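You operate a simulated robot arm through the tools that you are given. There is no shell and no other tool.

You run a simulated robot arm. Do the job below in one go: nothing can be reset, and whatever is moved stays where it is left.

## Task
Put things in order on the top of the low stand. At the end: the yellow wedge from the top of the low stand stands on top of the grey round slab; the red jar stands on top of the green paint block; the glue dauber stands where the grey adaptor stood; the grey adaptor from the top of the low stand stands where the yellow wedge stood; whatever was shut is shut again. Leave all else as you found it, and nothing knocked over.

It is judged by the outcome, as a careful person would: the job done as asked, and still so three seconds after it is handed in. It fails if anything else is knocked over, pushed out of place, dropped, spilled or broken.

## Robot
A 6-joint arm with a two-finger parallel gripper, fixed in place. Base frame: the origin is at the foot of the arm, x ahead of it, y to its left, z up; the work surface is at about z = 0. Readings come in m, degrees, newtons and seconds.
With the tool pointing down near the work surface it reaches from about 0.18 to 0.46 m from the base axis. Its first joint turns from -70.0 to 70.0 degrees. Payload 1.9 kg.
The TCP is the grasp point between the finger pads, 0.023 m short of the fingertips. In the tool frame z runs along the fingers and y along their closing line. The gripper opens to 0.094 m. The fingers are 0.038 m wide and 0.01 m thick; the gripper's body (0.054 by 0.096 m) begins 0.039 m behind the TCP.
Orientation is that of the tool frame in the base frame, as a unit quaternion [x, y, z, w]. With the fingers straight down and closing along the base's y, the tool's x points along the base's -x, its y along +y and its z along -z.

## Interface
- The arm moves only by the tool servo_tool. Its argument "motion" is a list of rows, each an object (a shift or turn left out is 0, a gripper value left out holds the last) with "linear": the shift along the tool's x, y, z in m, a list of three; "rot": the turn, a rotation vector about the tool's x, y, z in degrees, a list of three; "grip": the finger opening in m, from 0 to 0.094. In form: [{"linear": [x, y, z], "rot": [wx, wy, wz], "grip": grip}, ...]. A call has 1 to 20 rows; each row shifts and turns the commanded pose from where the row before left it, along the tool's axes as they then stand. Rows are played at 5 a second. More than 0.05 m and 8.6 degrees between two rows, or a gripper value outside its range, and nothing of the call is played. A pose out of reach is approached as far as the arm can. The call stops where the force on the tool passes 40 N (or 10 N more than at its start, if that is more) or the arm is blocked; 0.2 s more then pass. Each finger travels about 0.108 m/s and halts on what it meets, pressing with about 43 N; the grip force reading is that of the motor and also rises with nothing between the fingers. The clock runs only during rows and for 0.2 s after the last one: add rows that do not move to give the fingers time. The reply holds the time, the measured pose of the TCP, the force on the tool along the base axes, the opening and the grip force, in the units named above and with some noise, with the torque about the TCP (base axes, N m) and any sound that the robot's microphone picked up.
- Cameras (640 x 400 px; columns grow to the right, rows downward): "scene" is fixed at [0.0603, 0.3253, 0.3974]; the picture's right is [-0.64, -0.77, 0.00], its down [-0.52, 0.43, -0.74] and it looks along [0.57, -0.47, -0.68] (base axes); focal length 214 px, centre (320, 200). "wrist" rides on the gripper at [0.087, 0.016, -0.074] in the tool frame; the picture's right is [-0.18, 0.98, 0.00], its down [-0.58, -0.11, -0.81] and it looks along [-0.79, -0.15, 0.59] (tool axes); focal length 243 px, centre (320, 200). There is no depth. A picture from a camera that has moved, and an enlarged one, comes with that camera's place and axes in the base frame and with its lens. The place of the scene camera against the robot may be out by one fixed shift of up to 0.025 m in any direction.
- snapshot(camera): a new picture of that camera. The clock stands still meanwhile.
- zoom(camera, box): a new picture of the part [left, top, right, bottom] of that camera's present view, enlarged. The clock stands still meanwhile.
- finish_job(): hands the job in; it is judged then, once.

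Places have to be worked out from the pictures, the camera data and where the tool is seen. Open the gripper and draw the arm clear of the work before you hand the job in, unless the task says otherwise.

The tools are called after "Request:" as name(argument=value, ...) on one line, values as JSON. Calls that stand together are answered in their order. servo_tool: Moves the arm, as the interface text tells. Its arguments: {"type":"object","properties":{"motion":{"type":"array","items":{"type":"object","properties":{"linear":{"type":"array","items":{"type":"number"}},"rot":{"type":"array","items":{"type":"number"}},"grip":{"type":"number"}}}}},"required":["motion"]} The other tools are called the same way: snapshot (camera) takes a picture; zoom (camera, box) takes an enlarged picture of a part of a camera's view; finish_job () hands the job in.

At the start:

```text
time: 0.0
ee_pos: [0.2912, 0.1264, 0.2844]
orientation: [0.0, 1.0, 0.0, 0.0]
force: [-0.9, 0.0, 0.7]
wrist_torque: [0.01, 0.03, 0.02]
finger_gap: 0.094
gripper_force: 0.0
```

scene: 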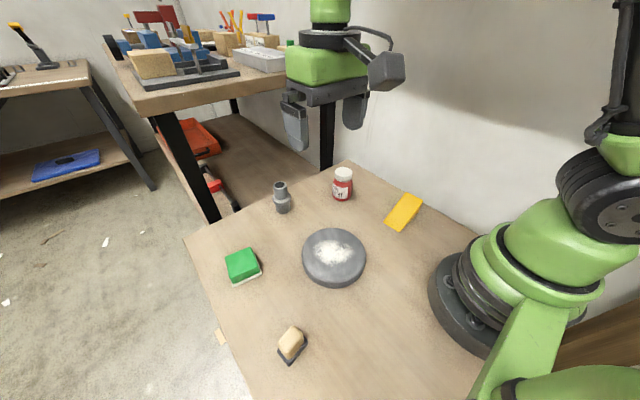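
wrist: 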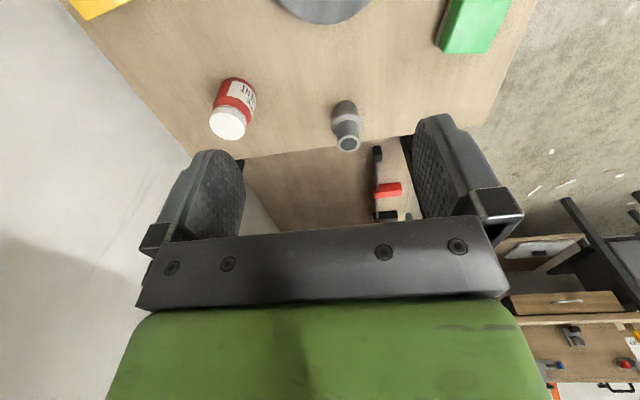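

The first pictures show the wedge, slab, jar, adaptor, green block and dauber on the stand. I'll enlarge the scene view to see the shapes before I move anything.

Request:
zoom(camera="scene", box=[250, 150, 450, 275])

Request:
zoom(camera="scene", box=[200, 230, 380, 380])

Request:
zoom(camera="wrist", box=[60, 0, 540, 240])

```text
3.20 times, centred on (350, 212) of scene
camera zoom: at [0.0603, 0.3253, 0.3974], right [-0.64, -0.77, 0.0], down [-0.52, 0.43, -0.74], along [0.57, -0.47, -0.68], focal length 686 px, centre (224, 160)
```

zoom: 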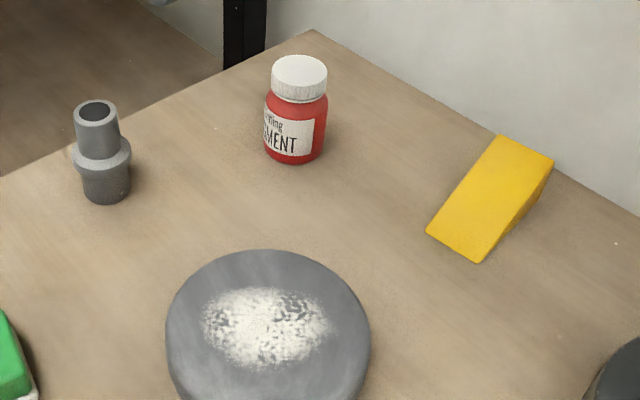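

```text
2.67 times, centred on (290, 305) of scene
camera zoom: at [0.0603, 0.3253, 0.3974], right [-0.64, -0.77, 0.0], down [-0.52, 0.43, -0.74], along [0.57, -0.47, -0.68], focal length 572 px, centre (400, -80)
```

zoom: 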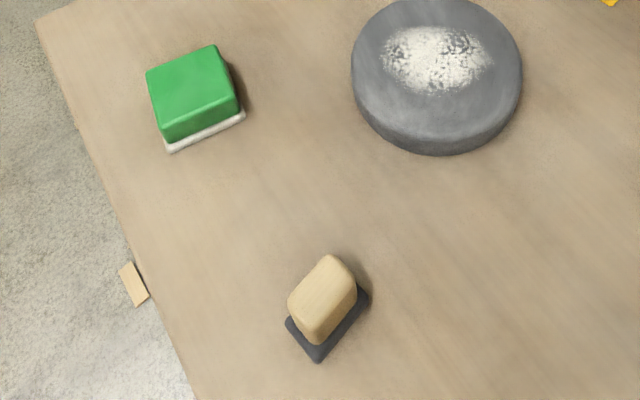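

```text
1.33 times, centred on (300, 120) of wrist
camera zoom: at [0.2033, 0.1416, 0.3594], right [0.18, 0.98, 0.0], down [0.58, -0.11, 0.81], along [0.79, -0.15, -0.59], focal length 324 px, centre (347, 307)
```

zoom: 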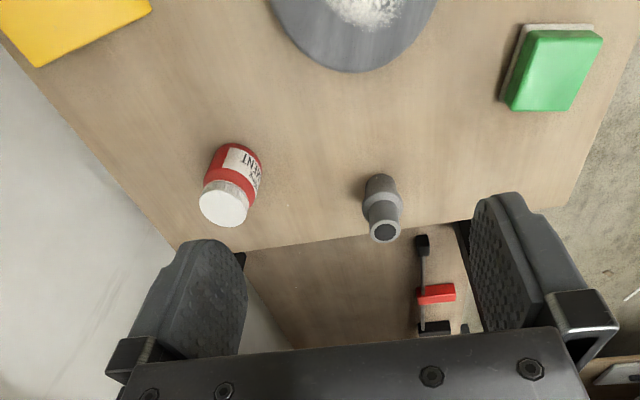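

The wrist picture is upside down: its up points back toward the base. The wedge lies roughly along base y, with its thick end toward the wall. I turn the tool 90° so the fingers close along base x, then move to where the wrist camera can see the wedge.

Request:
servo_tool(motion=[{"rot": [0, 0, 8.2]}, {"rot": [0, 0, 8.2]}, {"rot": [0, 0, 8.2]}, {"rot": [0, 0, 8.2]}, {"rot": [0, 0, 8.2]}, {"rot": [0, 0, 8.2]}, {"rot": [0, 0, 8.2]}, {"rot": [0, 0, 8.2]}, {"rot": [0, 0, 8.2]}, {"rot": [0, 0, 8.2]}, {"rot": [0, 0, 8.0]}, {"linear": [-0.03, -0.0125, 0.015]}, {"linear": [-0.03, -0.0125, 0.015]}, {"linear": [-0.03, -0.0125, 0.015]}, {"linear": [-0.016, -0.0125, 0.015]}, {}])

Request:
snapshot(camera="wrist")

Request:
snapshot(camera="scene")

```text
time: 3.4
ee_pos: [0.2409, 0.0194, 0.2246]
orientation: [0.708, 0.707, 0.001, 0.0]
force: [0.7, 0.6, 0.3]
wrist_torque: [-0.01, -0.01, 0.0]
finger_gap: 0.0936
gripper_force: 0.1
```

```text
taken
camera wrist: at [0.2568, 0.1057, 0.2988], right [0.98, -0.18, 0.0], down [-0.11, -0.58, 0.81], along [-0.15, -0.79, -0.59], focal length 243 px, centre (320, 200)
```

wrist: 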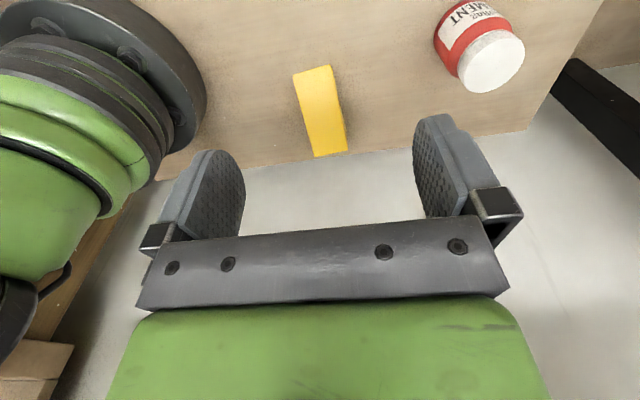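

```text
taken
```

scene: 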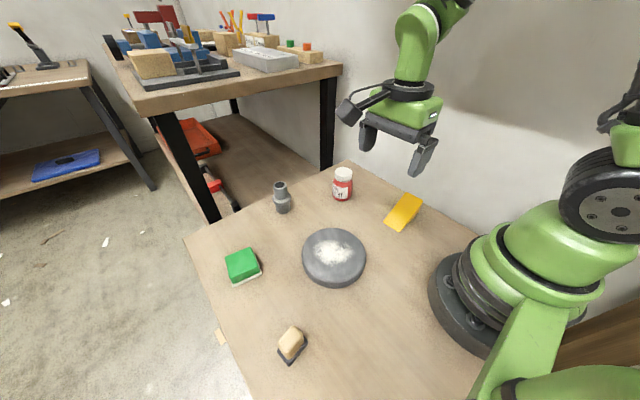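

The wrist camera now sees the wedge, with its thick end nearest the wall. I enlarge it to read the corners precisely.

Request:
zoom(camera="wrist", box=[260, 45, 420, 165])

Request:
zoom(camera="scene", box=[370, 180, 440, 240])

```text
3.33 times, centred on (340, 105) of wrist
camera zoom: at [0.2568, 0.1057, 0.2988], right [0.98, -0.18, 0.0], down [-0.11, -0.58, 0.81], along [-0.15, -0.79, -0.59], focal length 809 px, centre (253, 517)
```

zoom: 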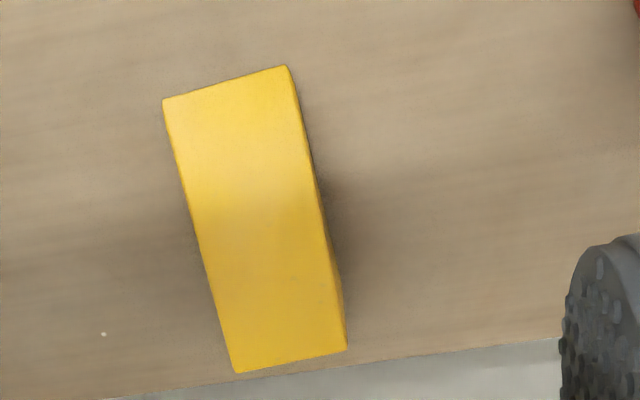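

```text
6.67 times, centred on (405, 210) of scene
camera zoom: at [0.0603, 0.3253, 0.3974], right [-0.64, -0.77, 0.0], down [-0.52, 0.43, -0.74], along [0.57, -0.47, -0.68], focal length 1430 px, centre (-247, 133)
```

zoom: 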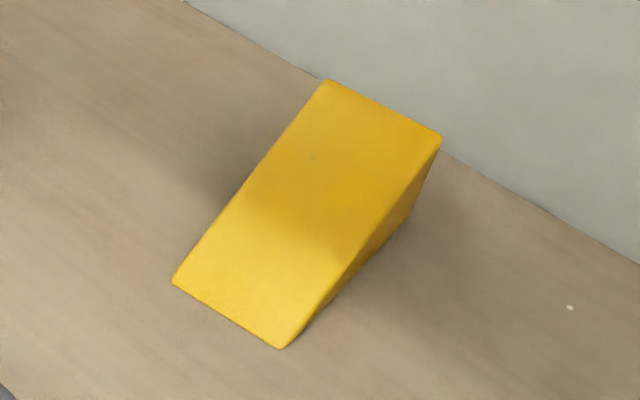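

From the wrist view the wedge's corners come out near A(0.198,-0.034), B(0.244,-0.030), C(0.253,-0.126) and D(0.206,-0.130). That puts its centre near (0.225,-0.080), about 47 mm wide, 95 mm long and 45 mm tall, turned about 5°. I turn the tool to match and go above its heavy end.

Request:
servo_tool(motion=[{"rot": [0, 0, -5]}, {"linear": [-0.03, -0.006, 0.02]}, {"linear": [-0.03, -0.006, 0.02]}, {"linear": [-0.03, -0.006, 0.03]}, {"linear": [-0.0234, -0.006, 0.03]}, {}, {}])

Request:
snapshot(camera="wrist")

Request:
snapshot(camera="scene")

```text
time: 5.0
ee_pos: [0.2277, -0.0947, 0.1245]
orientation: [0.675, 0.737, 0.0, -0.001]
force: [0.6, 0.1, -0.1]
wrist_torque: [0.0, 0.0, -0.01]
finger_gap: 0.0942
gripper_force: 0.1
```

```text
taken
camera wrist: at [0.2356, -0.0077, 0.1998], right [1.0, -0.1, 0.0], down [-0.06, -0.59, 0.81], along [-0.08, -0.8, -0.59], focal length 243 px, centre (320, 200)
```

wrist: 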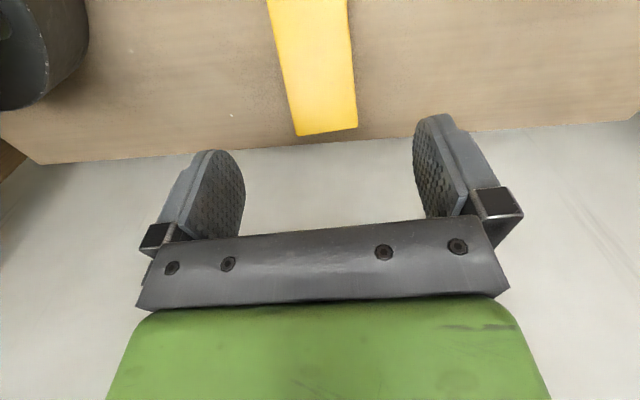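

```text
taken
```

scene: 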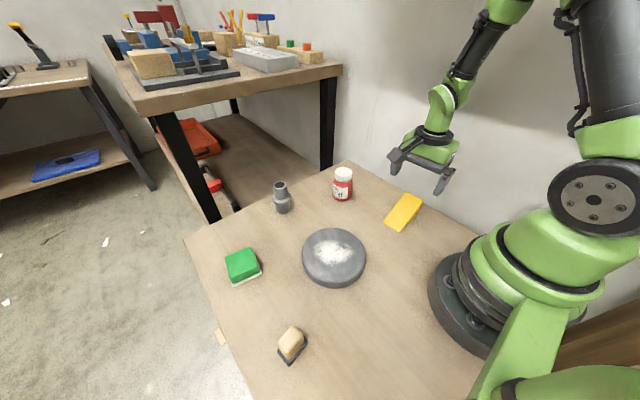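

The second view agrees with the first: the thick end is centred near (0.2295,-0.128) and the wedge's midline is within 1 mm of the TCP. I shift slightly and lower to z≈0.03 with the fingers open.

Request:
servo_tool(motion=[{"linear": [-0.003, -0.001, 0.02]}, {"linear": [0, 0, 0.02]}, {"linear": [0, 0, 0.02]}, {"linear": [0, 0, 0.02]}, {"linear": [0, 0, 0.0145]}, {}])

Request:
snapshot(camera="wrist")

Request:
zoom(camera="scene", box=[340, 130, 500, 250])

```text
time: 6.4
ee_pos: [0.2275, -0.0991, 0.0293]
orientation: [0.676, 0.737, 0.0, 0.0]
force: [0.6, -0.1, 0.1]
wrist_torque: [0.03, 0.03, 0.04]
finger_gap: 0.094
gripper_force: 0.1
```

```text
taken
camera wrist: at [0.2344, -0.0114, 0.1041], right [1.0, -0.1, 0.0], down [-0.06, -0.59, 0.81], along [-0.08, -0.8, -0.59], focal length 243 px, centre (320, 200)
```

wrist: 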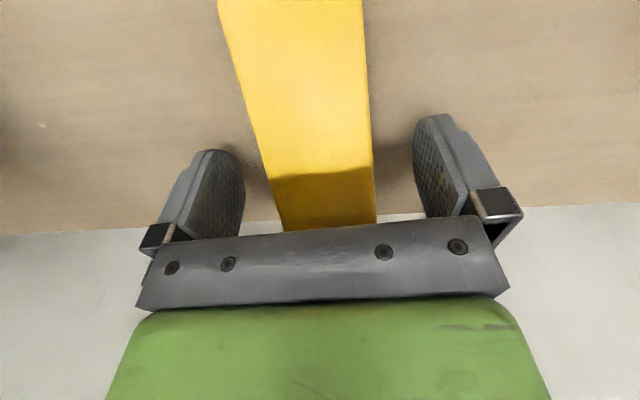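

```text
3.33 times, centred on (420, 190) of scene
camera zoom: at [0.0603, 0.3253, 0.3974], right [-0.64, -0.77, 0.0], down [-0.52, 0.43, -0.74], along [0.57, -0.47, -0.68], focal length 715 px, centre (-13, 233)
```

zoom: 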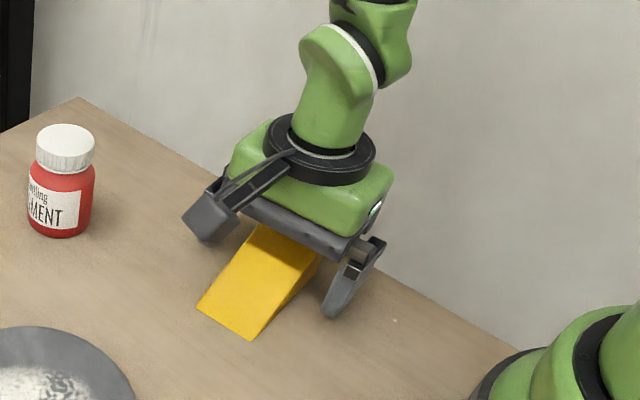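

The wedge is centred between the fingers at pad height, so I close on it.

Request:
servo_tool(motion=[{"grip": 0.03}, {}, {}, {}])

Request:
snapshot(camera="wrist")

```text
time: 7.4
ee_pos: [0.227, -0.0987, 0.0292]
orientation: [0.675, 0.738, 0.0, -0.001]
force: [-0.7, -0.4, -0.3]
wrist_torque: [-0.05, -0.01, -0.01]
finger_gap: 0.0494
gripper_force: 43.2
```

```text
taken
camera wrist: at [0.2344, -0.0114, 0.1043], right [1.0, -0.1, 0.0], down [-0.06, -0.59, 0.81], along [-0.08, -0.8, -0.59], focal length 243 px, centre (320, 200)
```

wrist: 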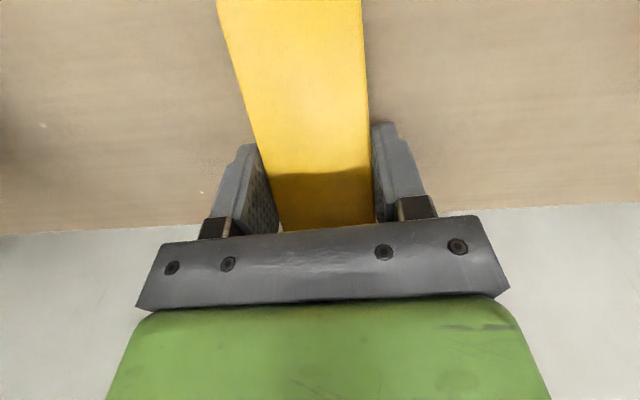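

The grip reads 49 mm at 43 N, so the wedge is held. I lift it straight up, then check how it hangs and how tall the slab is.

Request:
servo_tool(motion=[{"linear": [0, 0, -0.01]}, {"linear": [0, 0, -0.015]}, {"linear": [0, 0, -0.02]}, {"linear": [0, 0, -0.025]}, {"linear": [0, 0, -0.03]}, {}])

Request:
snapshot(camera="wrist")

Request:
zoom(camera="scene", box=[290, 210, 390, 300])

Request:
zoom(camera="scene", box=[340, 100, 500, 220])

```text
time: 8.8
ee_pos: [0.2264, -0.0961, 0.1307]
orientation: [0.675, 0.738, 0.001, -0.001]
force: [0.0, 0.0, -1.0]
wrist_torque: [0.01, 0.02, 0.04]
finger_gap: 0.0491
gripper_force: 43.6
```

```text
taken
camera wrist: at [0.2344, -0.0088, 0.2048], right [1.0, -0.1, 0.0], down [-0.06, -0.59, 0.81], along [-0.08, -0.8, -0.59], focal length 243 px, centre (320, 200)
```

wrist: 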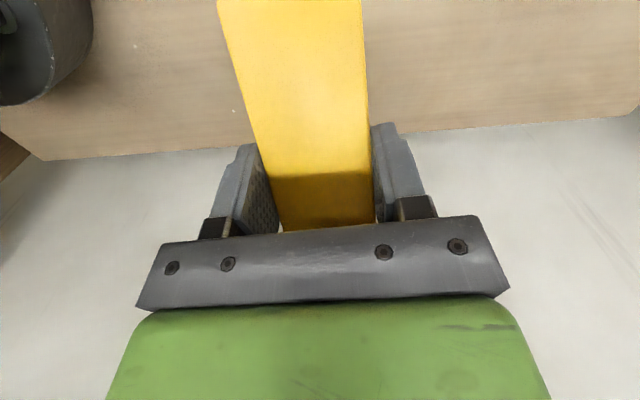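

```text
4.44 times, centred on (340, 255) of scene
camera zoom: at [0.0603, 0.3253, 0.3974], right [-0.64, -0.77, 0.0], down [-0.52, 0.43, -0.74], along [0.57, -0.47, -0.68], focal length 953 px, centre (231, -44)
```

zoom: 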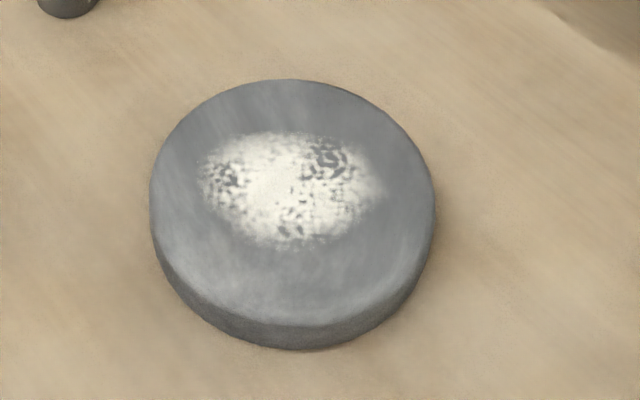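

```text
3.33 times, centred on (420, 160) of scene
camera zoom: at [0.0603, 0.3253, 0.3974], right [-0.64, -0.77, 0.0], down [-0.52, 0.43, -0.74], along [0.57, -0.47, -0.68], focal length 715 px, centre (-13, 333)
```

zoom: 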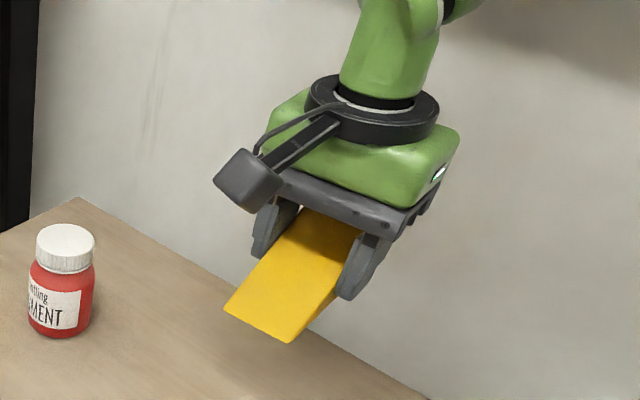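

The wedge hangs level. The first wrist picture puts the slab's centre at about (0.245,0.1385) with radius about 0.067 and height about 0.022. The wedge's centre sits 19 mm from the TCP along tool x, so I carry it to a TCP of about (0.2465,0.120) at the same height.

Request:
servo_tool(motion=[{"linear": [0.012, 0.002, 0]}, {"linear": [0.024, 0.004, 0]}, {"linear": [0.03, 0.0055, 0]}, {"linear": [0.03, 0.0055, 0]}, {"linear": [0.03, 0.0055, 0]}, {"linear": [0.03, 0.0055, 0]}, {"linear": [0.03, 0.0055, 0]}, {"linear": [0.018, 0.003, 0]}, {"linear": [0.0107, 0.0017, 0]}, {}, {}])

Request:
snapshot(camera="wrist")

Request:
snapshot(camera="scene")

```text
time: 11.2
ee_pos: [0.2445, 0.1213, 0.1304]
orientation: [0.676, 0.737, 0.0, -0.001]
force: [-0.5, -0.2, -1.2]
wrist_torque: [0.0, 0.03, 0.04]
finger_gap: 0.0493
gripper_force: 42.9
```

```text
taken
camera wrist: at [0.2528, 0.2078, 0.2048], right [1.0, -0.1, 0.0], down [-0.06, -0.59, 0.81], along [-0.08, -0.8, -0.59], focal length 243 px, centre (320, 200)
```

wrist: 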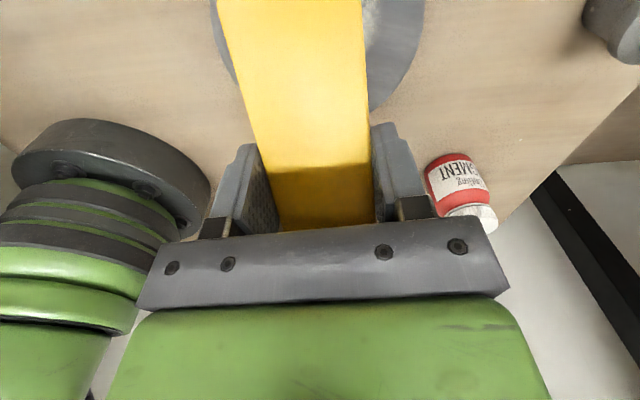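

```text
taken
```

scene: 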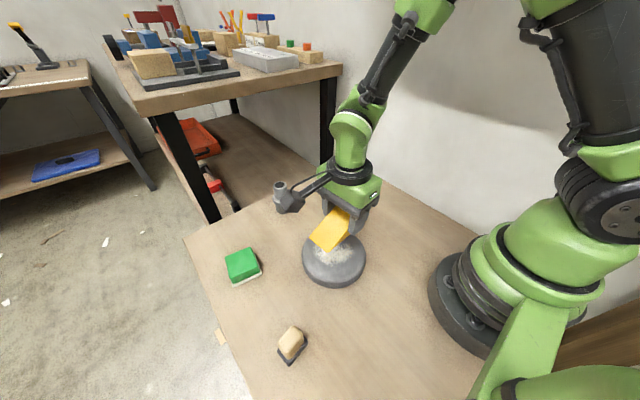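

This view puts the slab at about (0.245,0.138) with radius about 0.068, so the wedge is centred over it to within a couple of mm. I lower it to about 6 mm above the slab.

Request:
servo_tool(motion=[{"linear": [0, 0, 0.01]}, {"linear": [0, 0, 0.018]}, {"linear": [0, 0, 0.018]}, {"linear": [0, 0, 0.016]}, {"linear": [0, 0, 0.008]}, {}, {}])

Request:
zoom(camera="scene", box=[270, 170, 410, 300])

Request:
snapshot(camera="wrist")

```text
time: 12.8
ee_pos: [0.246, 0.1209, 0.0597]
orientation: [0.675, 0.738, 0.0, 0.0]
force: [-7.5, 1.6, 22.3]
wrist_torque: [0.0, 0.34, 0.1]
finger_gap: 0.0494
gripper_force: 43.0
```

```text
3.08 times, centred on (340, 235) of scene
camera zoom: at [0.0603, 0.3253, 0.3974], right [-0.64, -0.77, 0.0], down [-0.52, 0.43, -0.74], along [0.57, -0.47, -0.68], focal length 660 px, centre (258, 92)
```

zoom: 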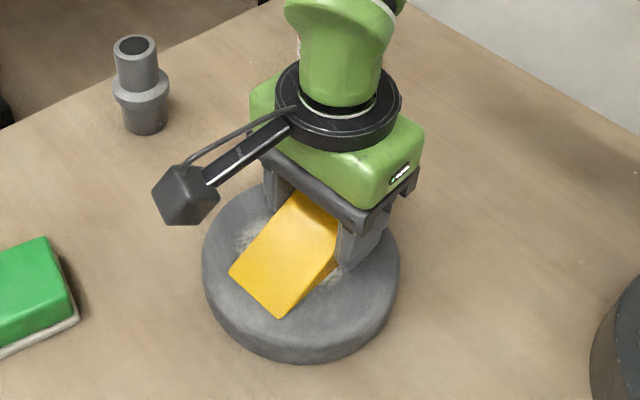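

```text
taken
camera wrist: at [0.2535, 0.2073, 0.1341], right [1.0, -0.1, 0.0], down [-0.06, -0.59, 0.81], along [-0.08, -0.8, -0.59], focal length 243 px, centre (320, 200)
```

wrist: 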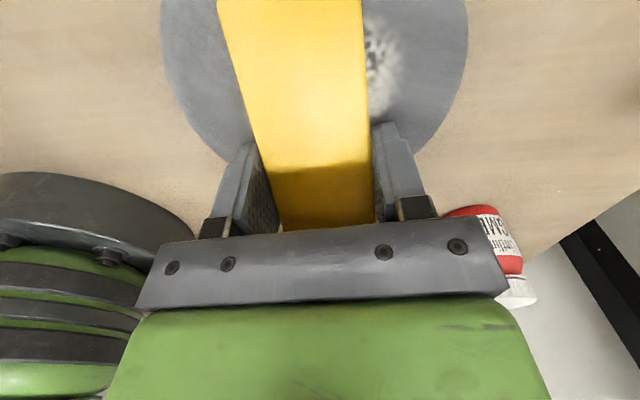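

The force reads 22 N upward at z≈0.060, so the wedge is already on the slab, whose top is nearer 0.03. I ease up a hair to take the pressure off before letting go.

Request:
servo_tool(motion=[{"linear": [0, 0, -0.0006]}, {}])

```text
time: 13.4
ee_pos: [0.2454, 0.1195, 0.0609]
orientation: [0.675, 0.738, 0.0, -0.002]
force: [0.3, 0.1, -0.6]
wrist_torque: [0.01, -0.01, 0.02]
finger_gap: 0.0493
gripper_force: 43.1
```

The load is gone and the wedge is less than a millimetre off the slab. I lower 0.4 mm and open the fingers partway.

Request:
servo_tool(motion=[{"linear": [0, 0, 0.0004]}, {"grip": 0.06}, {}, {"grip": 0.08}, {}, {}])

Request:
zoom(camera="scene", box=[270, 170, 410, 300])

Request:
snapshot(camera="wrist")

```text
time: 14.8
ee_pos: [0.2468, 0.1188, 0.0604]
orientation: [0.675, 0.737, 0.001, -0.001]
force: [-0.3, 1.1, -1.7]
wrist_torque: [0.0, -0.01, -0.02]
finger_gap: 0.08
gripper_force: 0.1
```

```text
3.08 times, centred on (340, 235) of scene
camera zoom: at [0.0603, 0.3253, 0.3974], right [-0.64, -0.77, 0.0], down [-0.52, 0.43, -0.74], along [0.57, -0.47, -0.68], focal length 660 px, centre (258, 92)
```

zoom: 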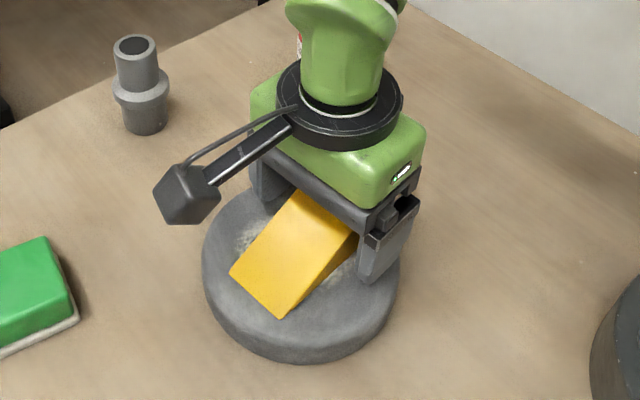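

```text
taken
camera wrist: at [0.2529, 0.2069, 0.1349], right [1.0, -0.1, 0.0], down [-0.06, -0.59, 0.81], along [-0.08, -0.8, -0.59], focal length 243 px, centre (320, 200)
```

wrist: 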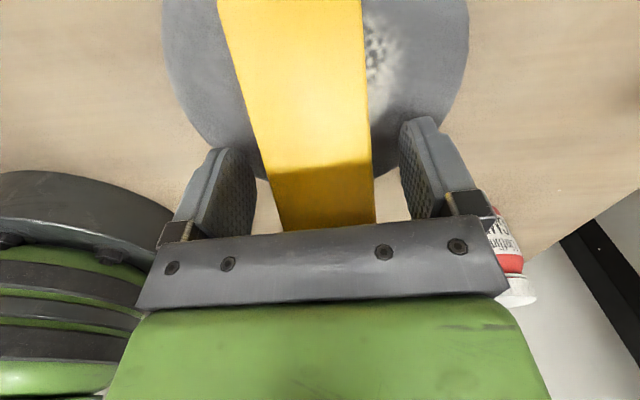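

The wedge stays put on the slab. I raise straight up clear of it, turn the camera back toward +x and move to look at the adaptor.

Request:
servo_tool(motion=[{"linear": [0, 0, -0.015]}, {"linear": [0, 0, -0.03]}, {"linear": [0, 0, -0.035]}, {"linear": [0, 0, -0.035]}, {"linear": [0, 0, -0.025], "grip": 0.094}, {"rot": [0, 0, -8.5]}, {"rot": [0, 0, -8.5]}, {"rot": [0, 0, -8.5]}, {"rot": [0, 0, -8.5]}, {"rot": [0, 0, -8.5]}, {"rot": [0, 0, -8.5]}, {"rot": [0, 0, -8.5]}, {"rot": [0, 0, -8.5]}, {"rot": [0, 0, -8.5]}, {"rot": [0, 0, -8.7]}, {"linear": [-0.03, 0.005, 0]}, {"linear": [-0.03, 0.005, 0]}, {"linear": [-0.03, 0.005, 0]}, {"linear": [-0.024, 0.005, 0]}, {}])

Request:
snapshot(camera="wrist")

Request:
snapshot(camera="scene")

```text
refused: row 15 steps farther than a row can; nothing moved
```

```text
taken
camera wrist: at [0.2529, 0.2069, 0.1349], right [1.0, -0.1, 0.0], down [-0.06, -0.59, 0.81], along [-0.08, -0.8, -0.59], focal length 243 px, centre (320, 200)
```

wrist: 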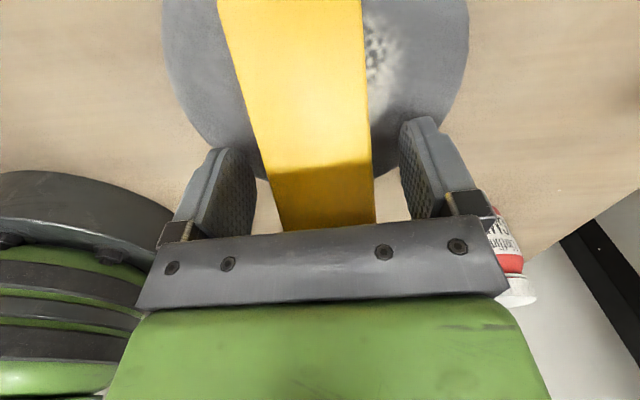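

```text
taken
```

scene: 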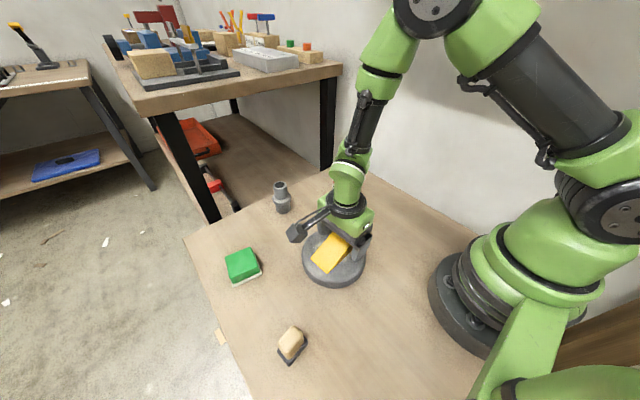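

The call was refused because one row turned 8.7°, over the limit, and nothing moved. I send it again with every turn at 8.5°.

Request:
servo_tool(motion=[{"linear": [0, 0, -0.015]}, {"linear": [0, 0, -0.03]}, {"linear": [0, 0, -0.035]}, {"linear": [0, 0, -0.035]}, {"linear": [0, 0, -0.025], "grip": 0.094}, {"rot": [0, 0, -8.5]}, {"rot": [0, 0, -8.5]}, {"rot": [0, 0, -8.5]}, {"rot": [0, 0, -8.5]}, {"rot": [0, 0, -8.5]}, {"rot": [0, 0, -8.5]}, {"rot": [0, 0, -8.5]}, {"rot": [0, 0, -8.5]}, {"rot": [0, 0, -8.5]}, {"rot": [0, 0, -8.5]}, {"linear": [-0.03, 0.005, 0]}, {"linear": [-0.03, 0.005, 0]}, {"linear": [-0.03, 0.005, 0]}, {"linear": [-0.024, 0.005, 0]}, {}])

Request:
snapshot(camera="wrist")

Request:
snapshot(camera="scene")

```text
time: 19.0
ee_pos: [0.3581, 0.1371, 0.2012]
orientation: [-0.001, 1.0, 0.0, 0.0]
force: [0.6, -0.1, -0.2]
wrist_torque: [0.0, 0.0, -0.02]
finger_gap: 0.0938
gripper_force: 0.0
```

```text
taken
camera wrist: at [0.2713, 0.1533, 0.2759], right [0.18, 0.98, 0.0], down [0.58, -0.11, 0.81], along [0.79, -0.15, -0.59], focal length 243 px, centre (320, 200)
```

wrist: 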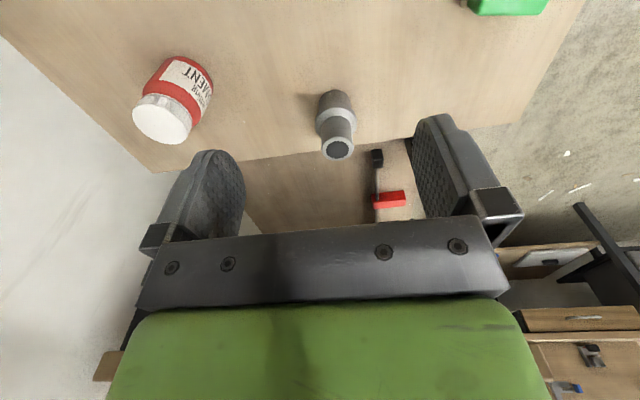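

```text
taken
```

scene: 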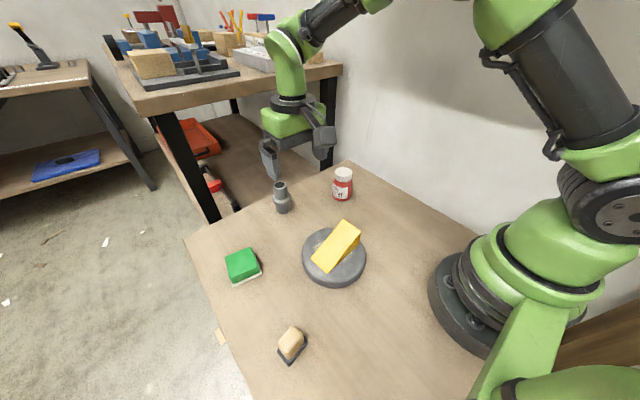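

Now the adaptor, jar and wedge on the slab are all in view. I enlarge the adaptor and jar in the wrist view, and the wedge in the scene view.

Request:
zoom(camera="wrist", box=[280, 70, 400, 170])

Request:
zoom(camera="wrist", box=[110, 40, 240, 160])

Request:
zoom(camera="scene", box=[290, 200, 390, 300])

```text
4.00 times, centred on (340, 120) of wrist
camera zoom: at [0.2713, 0.1533, 0.2759], right [0.18, 0.98, 0.0], down [0.58, -0.11, 0.81], along [0.79, -0.15, -0.59], focal length 970 px, centre (240, 520)
```

zoom: 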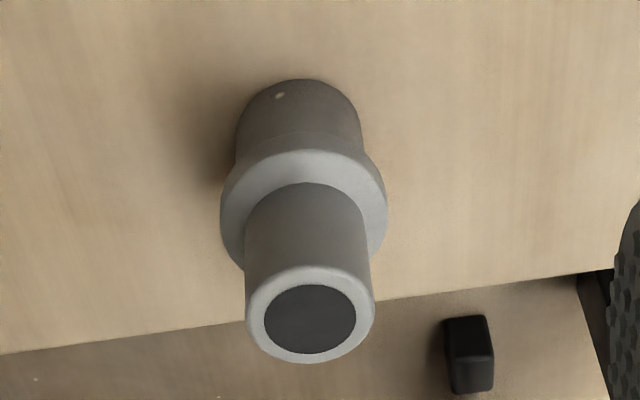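

```text
3.33 times, centred on (175, 100) of wrist
camera zoom: at [0.2713, 0.1533, 0.2759], right [0.18, 0.98, 0.0], down [0.58, -0.11, 0.81], along [0.79, -0.15, -0.59], focal length 809 px, centre (803, 533)
```

zoom: 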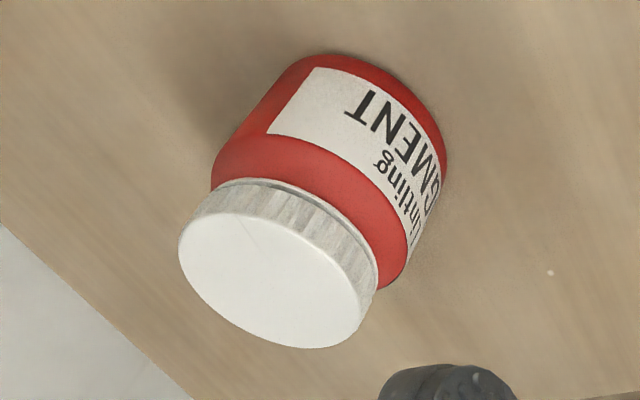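

```text
4.00 times, centred on (340, 250) of scene
camera zoom: at [0.0603, 0.3253, 0.3974], right [-0.64, -0.77, 0.0], down [-0.52, 0.43, -0.74], along [0.57, -0.47, -0.68], focal length 858 px, centre (240, 0)
```

zoom: 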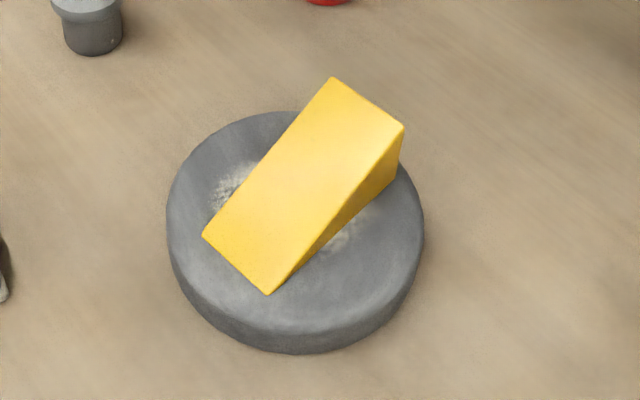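

The wedge sits squarely on the slab. The adaptor's axis comes out near (0.445,0.141): it is about 0.08 tall, and its upper pipe is about 31 mm across between z≈0.048 and 0.081. I move in above it for a second look, because it is near the edge of the arm's reach.

Request:
servo_tool(motion=[{"linear": [-0.02, 0.001, 0.015]}, {"linear": [-0.02, 0.001, 0.015]}, {"linear": [-0.02, 0.001, 0.015]}, {"linear": [-0.017, 0.001, 0.015]}, {}, {}])

Request:
snapshot(camera="wrist")

Request:
zoom(camera="scene", box=[220, 110, 360, 240])

```text
time: 20.4
ee_pos: [0.4359, 0.1433, 0.1402]
orientation: [0.0, 1.0, 0.0, 0.0]
force: [-1.4, -0.1, 0.0]
wrist_torque: [0.02, -0.01, 0.02]
finger_gap: 0.0941
gripper_force: 0.1
```

```text
taken
camera wrist: at [0.3492, 0.1585, 0.2138], right [0.18, 0.98, 0.0], down [0.58, -0.11, 0.81], along [0.79, -0.15, -0.59], focal length 243 px, centre (320, 200)
```

wrist: 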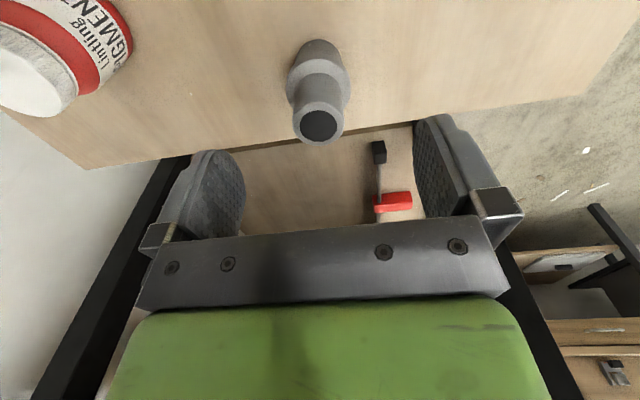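

```text
3.08 times, centred on (290, 175) of scene
camera zoom: at [0.0603, 0.3253, 0.3974], right [-0.64, -0.77, 0.0], down [-0.52, 0.43, -0.74], along [0.57, -0.47, -0.68], focal length 660 px, centre (412, 277)
```

zoom: 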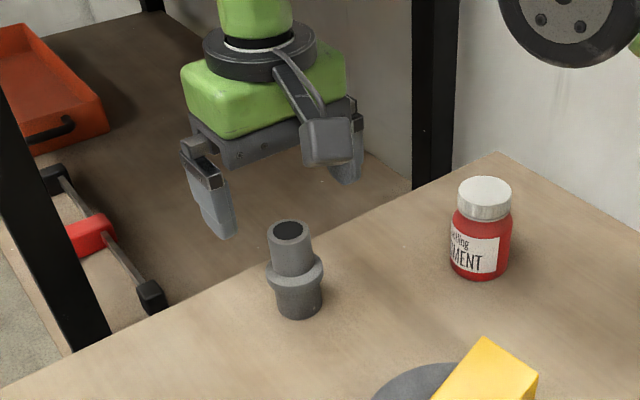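

The second look puts the adaptor at about (0.4455,0.140). I shift to it and lower partway, checking the centring between the fingers.

Request:
servo_tool(motion=[{"linear": [-0.005, -0.0015, 0.01]}, {"linear": [-0.0045, -0.0015, 0.015]}, {"linear": [0, 0, 0.01]}, {}, {}])

Request:
snapshot(camera="wrist")

Request:
zoom(camera="scene", box=[220, 110, 360, 240])

```text
time: 21.6
ee_pos: [0.4408, 0.1388, 0.1062]
orientation: [0.0, 1.0, 0.001, 0.001]
force: [0.2, 0.5, 0.3]
wrist_torque: [0.0, 0.02, -0.01]
finger_gap: 0.0939
gripper_force: 0.1
out of reach, approached as far as the arm can: row 2
```

```text
taken
camera wrist: at [0.3542, 0.1555, 0.1803], right [0.18, 0.98, 0.0], down [0.58, -0.11, 0.81], along [0.79, -0.15, -0.59], focal length 243 px, centre (320, 200)
```

wrist: 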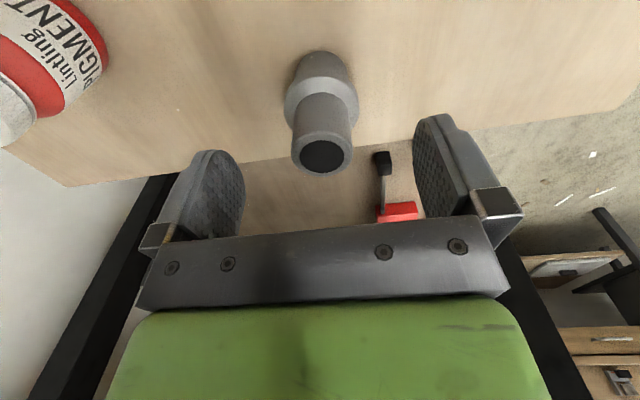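

```text
3.08 times, centred on (290, 175) of scene
camera zoom: at [0.0603, 0.3253, 0.3974], right [-0.64, -0.77, 0.0], down [-0.52, 0.43, -0.74], along [0.57, -0.47, -0.68], focal length 660 px, centre (412, 277)
```

zoom: 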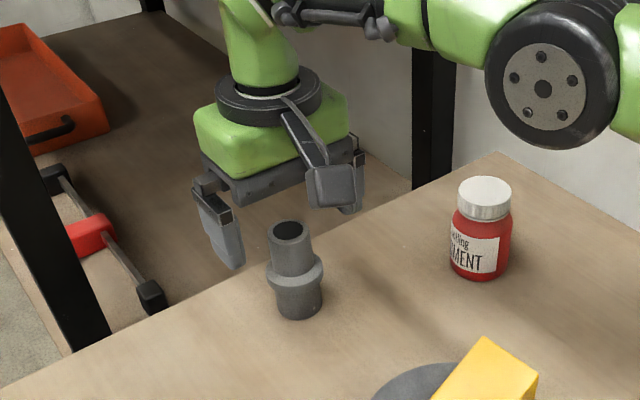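

The arm tops out at a radius of about 0.462, and the adaptor sits about 5 mm beyond that. The 38 mm wide fingers cover that easily, so I back the command in by 5 mm, keep the sideways centring and lower to the upper pipe.

Request:
servo_tool(motion=[{"linear": [0.005, 0.0005, 0]}, {}, {"linear": [0, 0, 0.01]}, {"linear": [0, 0, 0.01]}, {}])

Request:
snapshot(camera="wrist")

Request:
zoom(camera="scene", box=[220, 110, 360, 240])

```text
time: 22.8
ee_pos: [0.4359, 0.1412, 0.0862]
orientation: [0.0, 1.0, 0.001, 0.0]
force: [-0.1, 0.0, 0.3]
wrist_torque: [-0.02, -0.04, -0.01]
finger_gap: 0.0941
gripper_force: 0.0
```

```text
taken
camera wrist: at [0.3487, 0.1568, 0.1601], right [0.18, 0.98, 0.0], down [0.58, -0.11, 0.81], along [0.79, -0.15, -0.59], focal length 243 px, centre (320, 200)
```

wrist: 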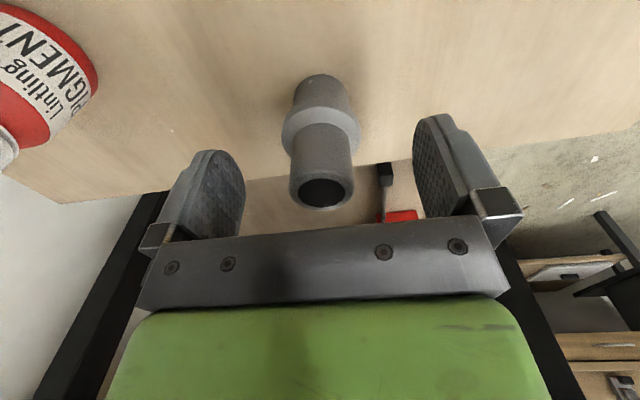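

```text
3.08 times, centred on (290, 175) of scene
camera zoom: at [0.0603, 0.3253, 0.3974], right [-0.64, -0.77, 0.0], down [-0.52, 0.43, -0.74], along [0.57, -0.47, -0.68], focal length 660 px, centre (412, 277)
```

zoom: 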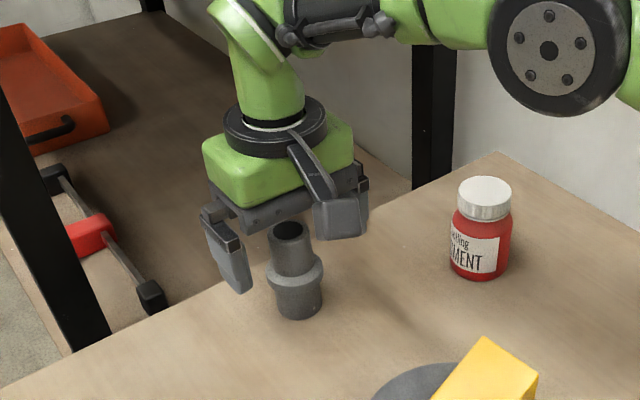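

The adaptor's axis reads (0.446,0.140) again and the fingers straddle it. I go 3 mm forward, 1 mm aside and 10 mm down, so the fingertips end just above the flange.

Request:
servo_tool(motion=[{"linear": [-0.003, -0.001, 0]}, {"linear": [0, 0, 0.005]}, {"linear": [0, 0, 0.005]}, {}])

Request:
snapshot(camera="wrist")

Request:
zoom(camera="scene", box=[240, 140, 330, 220])

```text
time: 23.8
ee_pos: [0.4375, 0.1389, 0.0749]
orientation: [-0.001, 1.0, 0.001, 0.0]
force: [0.7, 0.0, 0.8]
wrist_torque: [0.05, 0.0, -0.03]
finger_gap: 0.0938
gripper_force: 0.0
```

```text
taken
camera wrist: at [0.351, 0.1554, 0.1501], right [0.18, 0.98, 0.0], down [0.58, -0.11, 0.81], along [0.79, -0.15, -0.59], focal length 243 px, centre (320, 200)
```

wrist: 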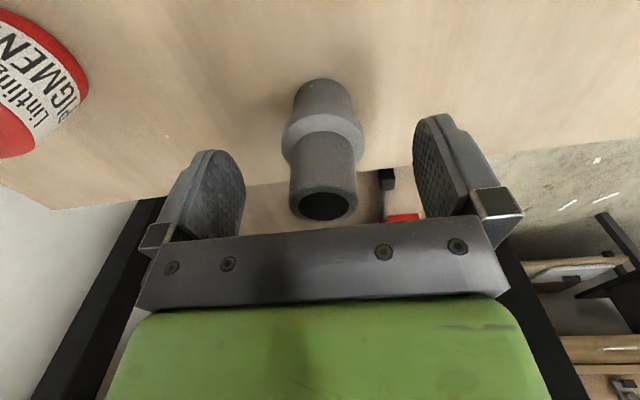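

```text
5.00 times, centred on (285, 180) of scene
camera zoom: at [0.0603, 0.3253, 0.3974], right [-0.64, -0.77, 0.0], down [-0.52, 0.43, -0.74], along [0.57, -0.47, -0.68], focal length 1072 px, centre (495, 300)
```

zoom: 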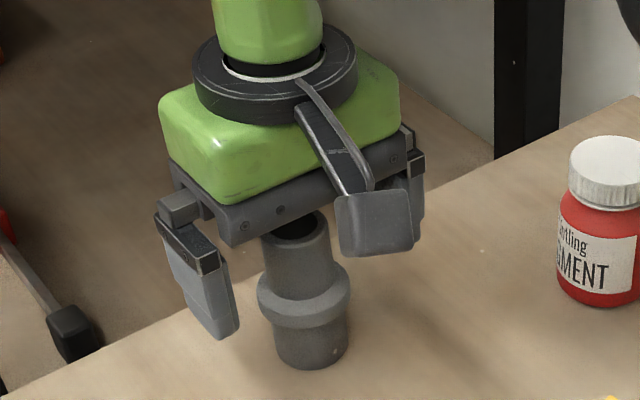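

The sideways centring is within about 1 mm. I take 3 mm more forward, then close in two stages.

Request:
servo_tool(motion=[{"linear": [-0.003, 0, 0]}, {"grip": 0.05}, {}, {}, {"grip": 0.036}, {}, {"grip": 0.02}, {}, {}])

Request:
snapshot(camera="wrist")

Request:
zoom(camera="scene", box=[240, 140, 330, 220])

```text
time: 25.8
ee_pos: [0.4401, 0.1392, 0.0746]
orientation: [-0.001, 1.0, 0.001, 0.001]
force: [-0.3, 0.0, 0.7]
wrist_torque: [0.02, -0.02, -0.01]
finger_gap: 0.0323
gripper_force: 42.8
```

```text
taken
camera wrist: at [0.353, 0.1551, 0.1502], right [0.18, 0.98, 0.0], down [0.58, -0.11, 0.81], along [0.79, -0.15, -0.59], focal length 243 px, centre (320, 200)
```

wrist: 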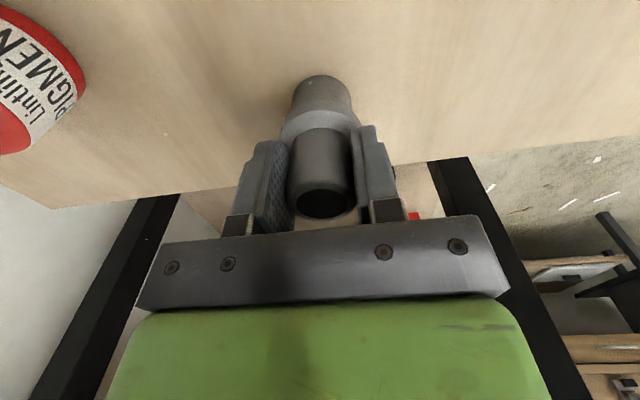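

```text
5.00 times, centred on (285, 180) of scene
camera zoom: at [0.0603, 0.3253, 0.3974], right [-0.64, -0.77, 0.0], down [-0.52, 0.43, -0.74], along [0.57, -0.47, -0.68], focal length 1072 px, centre (495, 300)
```

zoom: 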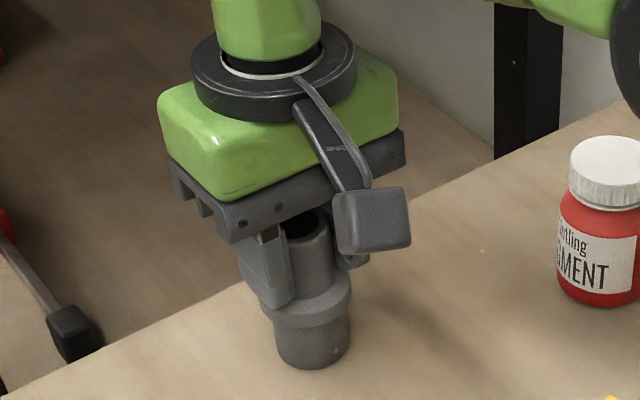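

The adaptor is held at the 32 mm pipe, with its axis about 6 mm outward of the TCP. Its spot is about (0.446,0.1395). I lift it straight up and look before carrying it.

Request:
servo_tool(motion=[{"linear": [0, 0, -0.008]}, {"linear": [0, 0, -0.015]}, {"linear": [0, 0, -0.025]}, {"linear": [0, 0, -0.03]}, {"linear": [0, 0, -0.025]}, {"linear": [0.01, 0, -0.02]}, {}])

Request:
snapshot(camera="wrist")

Request:
snapshot(camera="scene")

```text
time: 27.4
ee_pos: [0.4301, 0.14, 0.1986]
orientation: [0.0, 1.0, 0.0, 0.0]
force: [0.3, -0.8, 0.0]
wrist_torque: [-0.02, 0.0, 0.01]
finger_gap: 0.0326
gripper_force: 43.1
out of reach, approached as far as the arm can: row 5, 6
```

```text
taken
camera wrist: at [0.3431, 0.1554, 0.2734], right [0.18, 0.98, 0.0], down [0.58, -0.11, 0.81], along [0.79, -0.15, -0.59], focal length 243 px, centre (320, 200)
```

wrist: 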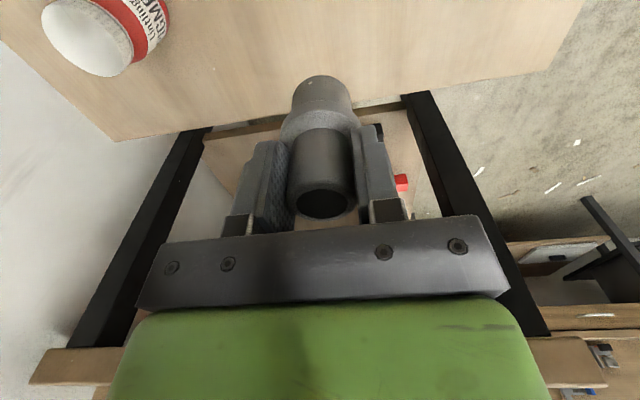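

```text
taken
```

scene: 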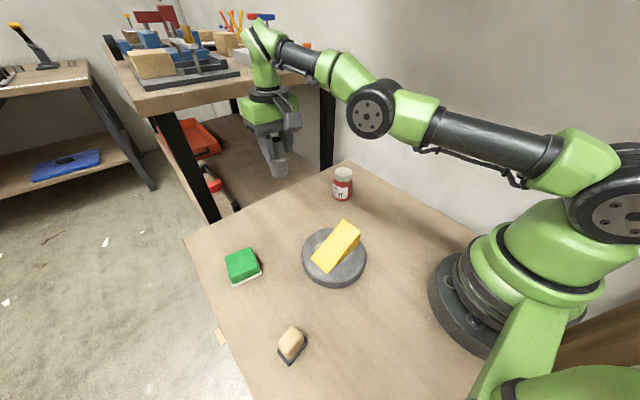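

The adaptor is hanging straight. I draw it inward, then turn the tool by 90° so the camera arm stays on the open side when I get near the base.

Request:
servo_tool(motion=[{"linear": [0.02, 0, 0]}, {"linear": [0.03, 0, 0]}, {"linear": [0.03, 0, 0]}, {"rot": [0, 0, 6]}, {"rot": [0, 0, 8]}, {"rot": [0, 0, 8]}, {"rot": [0, 0, 8]}, {"rot": [0, 0, 8]}, {"rot": [0, 0, 8]}, {"rot": [0, 0, 8]}, {"rot": [0, 0, 8]}, {"rot": [0, 0, 8]}, {"rot": [0, 0, 8]}, {"rot": [0, 0, 8]}, {"rot": [0, 0, 4]}, {}])

Request:
snapshot(camera="scene")

```text
time: 30.8
ee_pos: [0.4271, 0.1503, 0.2044]
orientation: [0.708, 0.706, 0.0, 0.0]
force: [-0.2, 0.2, 0.1]
wrist_torque: [-0.01, 0.02, 0.0]
finger_gap: 0.0325
gripper_force: 43.0
out of reach, approached as far as the arm can: row 1, 2, 3
```

```text
taken
```

scene: 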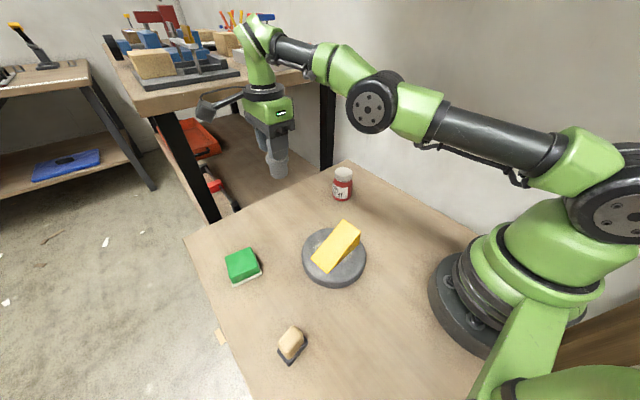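

The arm is stretched straight at this height, so it did not draw in: it stayed at x≈0.427. Only the empty spot is beneath, so I lower about 4 cm to get off the stretched pose and then draw inward.

Request:
servo_tool(motion=[{"linear": [0, 0, 0.015]}, {"linear": [0, 0, 0.015]}, {"linear": [0, 0, 0.015]}, {}, {"linear": [0, -0.01, 0]}, {"linear": [0, -0.015, 0]}, {}])

Request:
snapshot(camera="scene")

```text
time: 32.4
ee_pos: [0.429, 0.1592, 0.1636]
orientation: [0.707, 0.707, 0.001, -0.001]
force: [0.4, -0.1, -1.1]
wrist_torque: [0.01, 0.02, -0.03]
finger_gap: 0.0323
gripper_force: 42.5
out of reach, approached as far as the arm can: row 2, 5, 6
```

```text
taken
```

scene: 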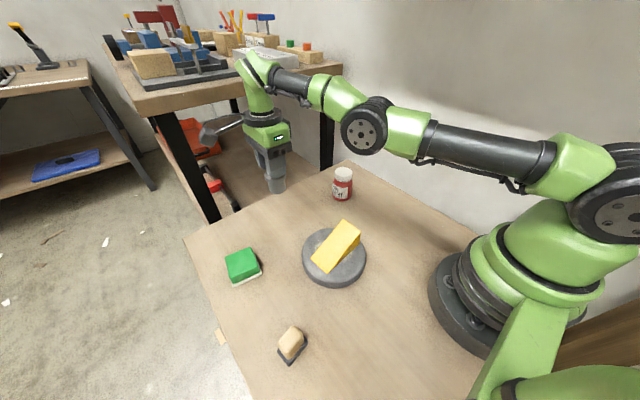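

Drawing in was flagged again because the elbow is still straight. Lower down the arm has more slack, so I lower to z≈0.105, which keeps the adaptor's foot about 3 cm above the table, and then try inward in small steps.

Request:
servo_tool(motion=[{"linear": [0, 0, 0.015]}, {"linear": [0, 0, 0.015]}, {"linear": [0, 0, 0.015]}, {"linear": [0, 0, 0.012]}, {}, {"linear": [0, -0.005, 0]}, {}])

```text
time: 34.0
ee_pos: [0.4321, 0.1603, 0.1051]
orientation: [0.705, 0.709, -0.002, 0.002]
force: [-0.2, 0.0, 0.3]
wrist_torque: [-0.01, -0.03, -0.02]
finger_gap: 0.0326
gripper_force: 43.6
out of reach, approached as far as the arm can: row 3, 6
```

The TCP is now at (0.432,0.160,0.105). I try small, purely radial inward steps with a slight descent and see whether the arm follows.

Request:
servo_tool(motion=[{"linear": [-0.001, -0.003, 0.003]}, {"linear": [-0.001, -0.003, 0.003]}, {"linear": [-0.001, -0.003, 0.003]}, {"linear": [-0.001, -0.003, 0]}, {"linear": [-0.001, -0.003, 0]}, {}])

Request:
snapshot(camera="wrist")

Request:
snapshot(camera="scene")

```text
time: 35.4
ee_pos: [0.4125, 0.1555, 0.0973]
orientation: [0.707, 0.707, 0.001, 0.0]
force: [0.5, 1.0, -0.3]
wrist_torque: [0.01, 0.0, -0.05]
finger_gap: 0.0324
gripper_force: 42.8
```

```text
taken
camera wrist: at [0.4278, 0.2419, 0.1716], right [0.98, -0.18, 0.0], down [-0.11, -0.58, 0.81], along [-0.15, -0.79, -0.59], focal length 243 px, centre (320, 200)
```

wrist: 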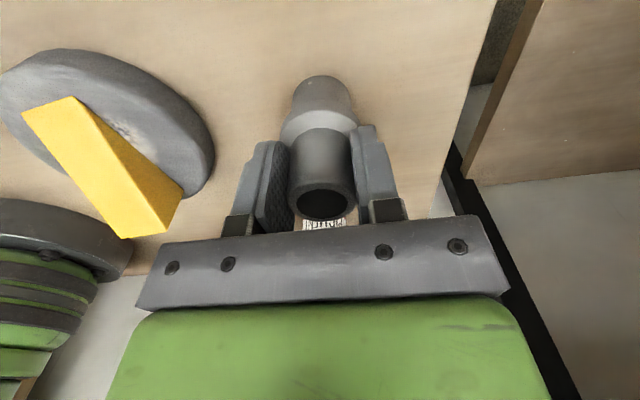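

```text
taken
```

scene: 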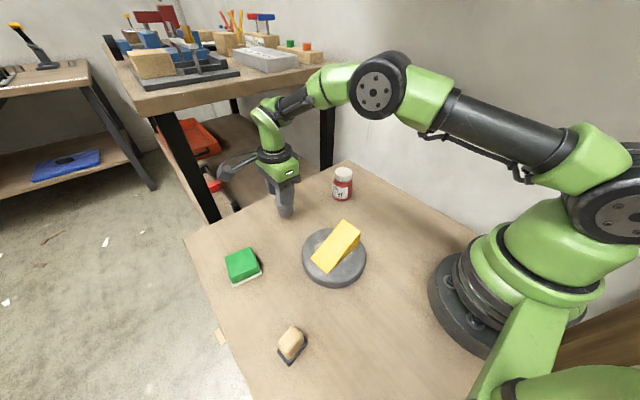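

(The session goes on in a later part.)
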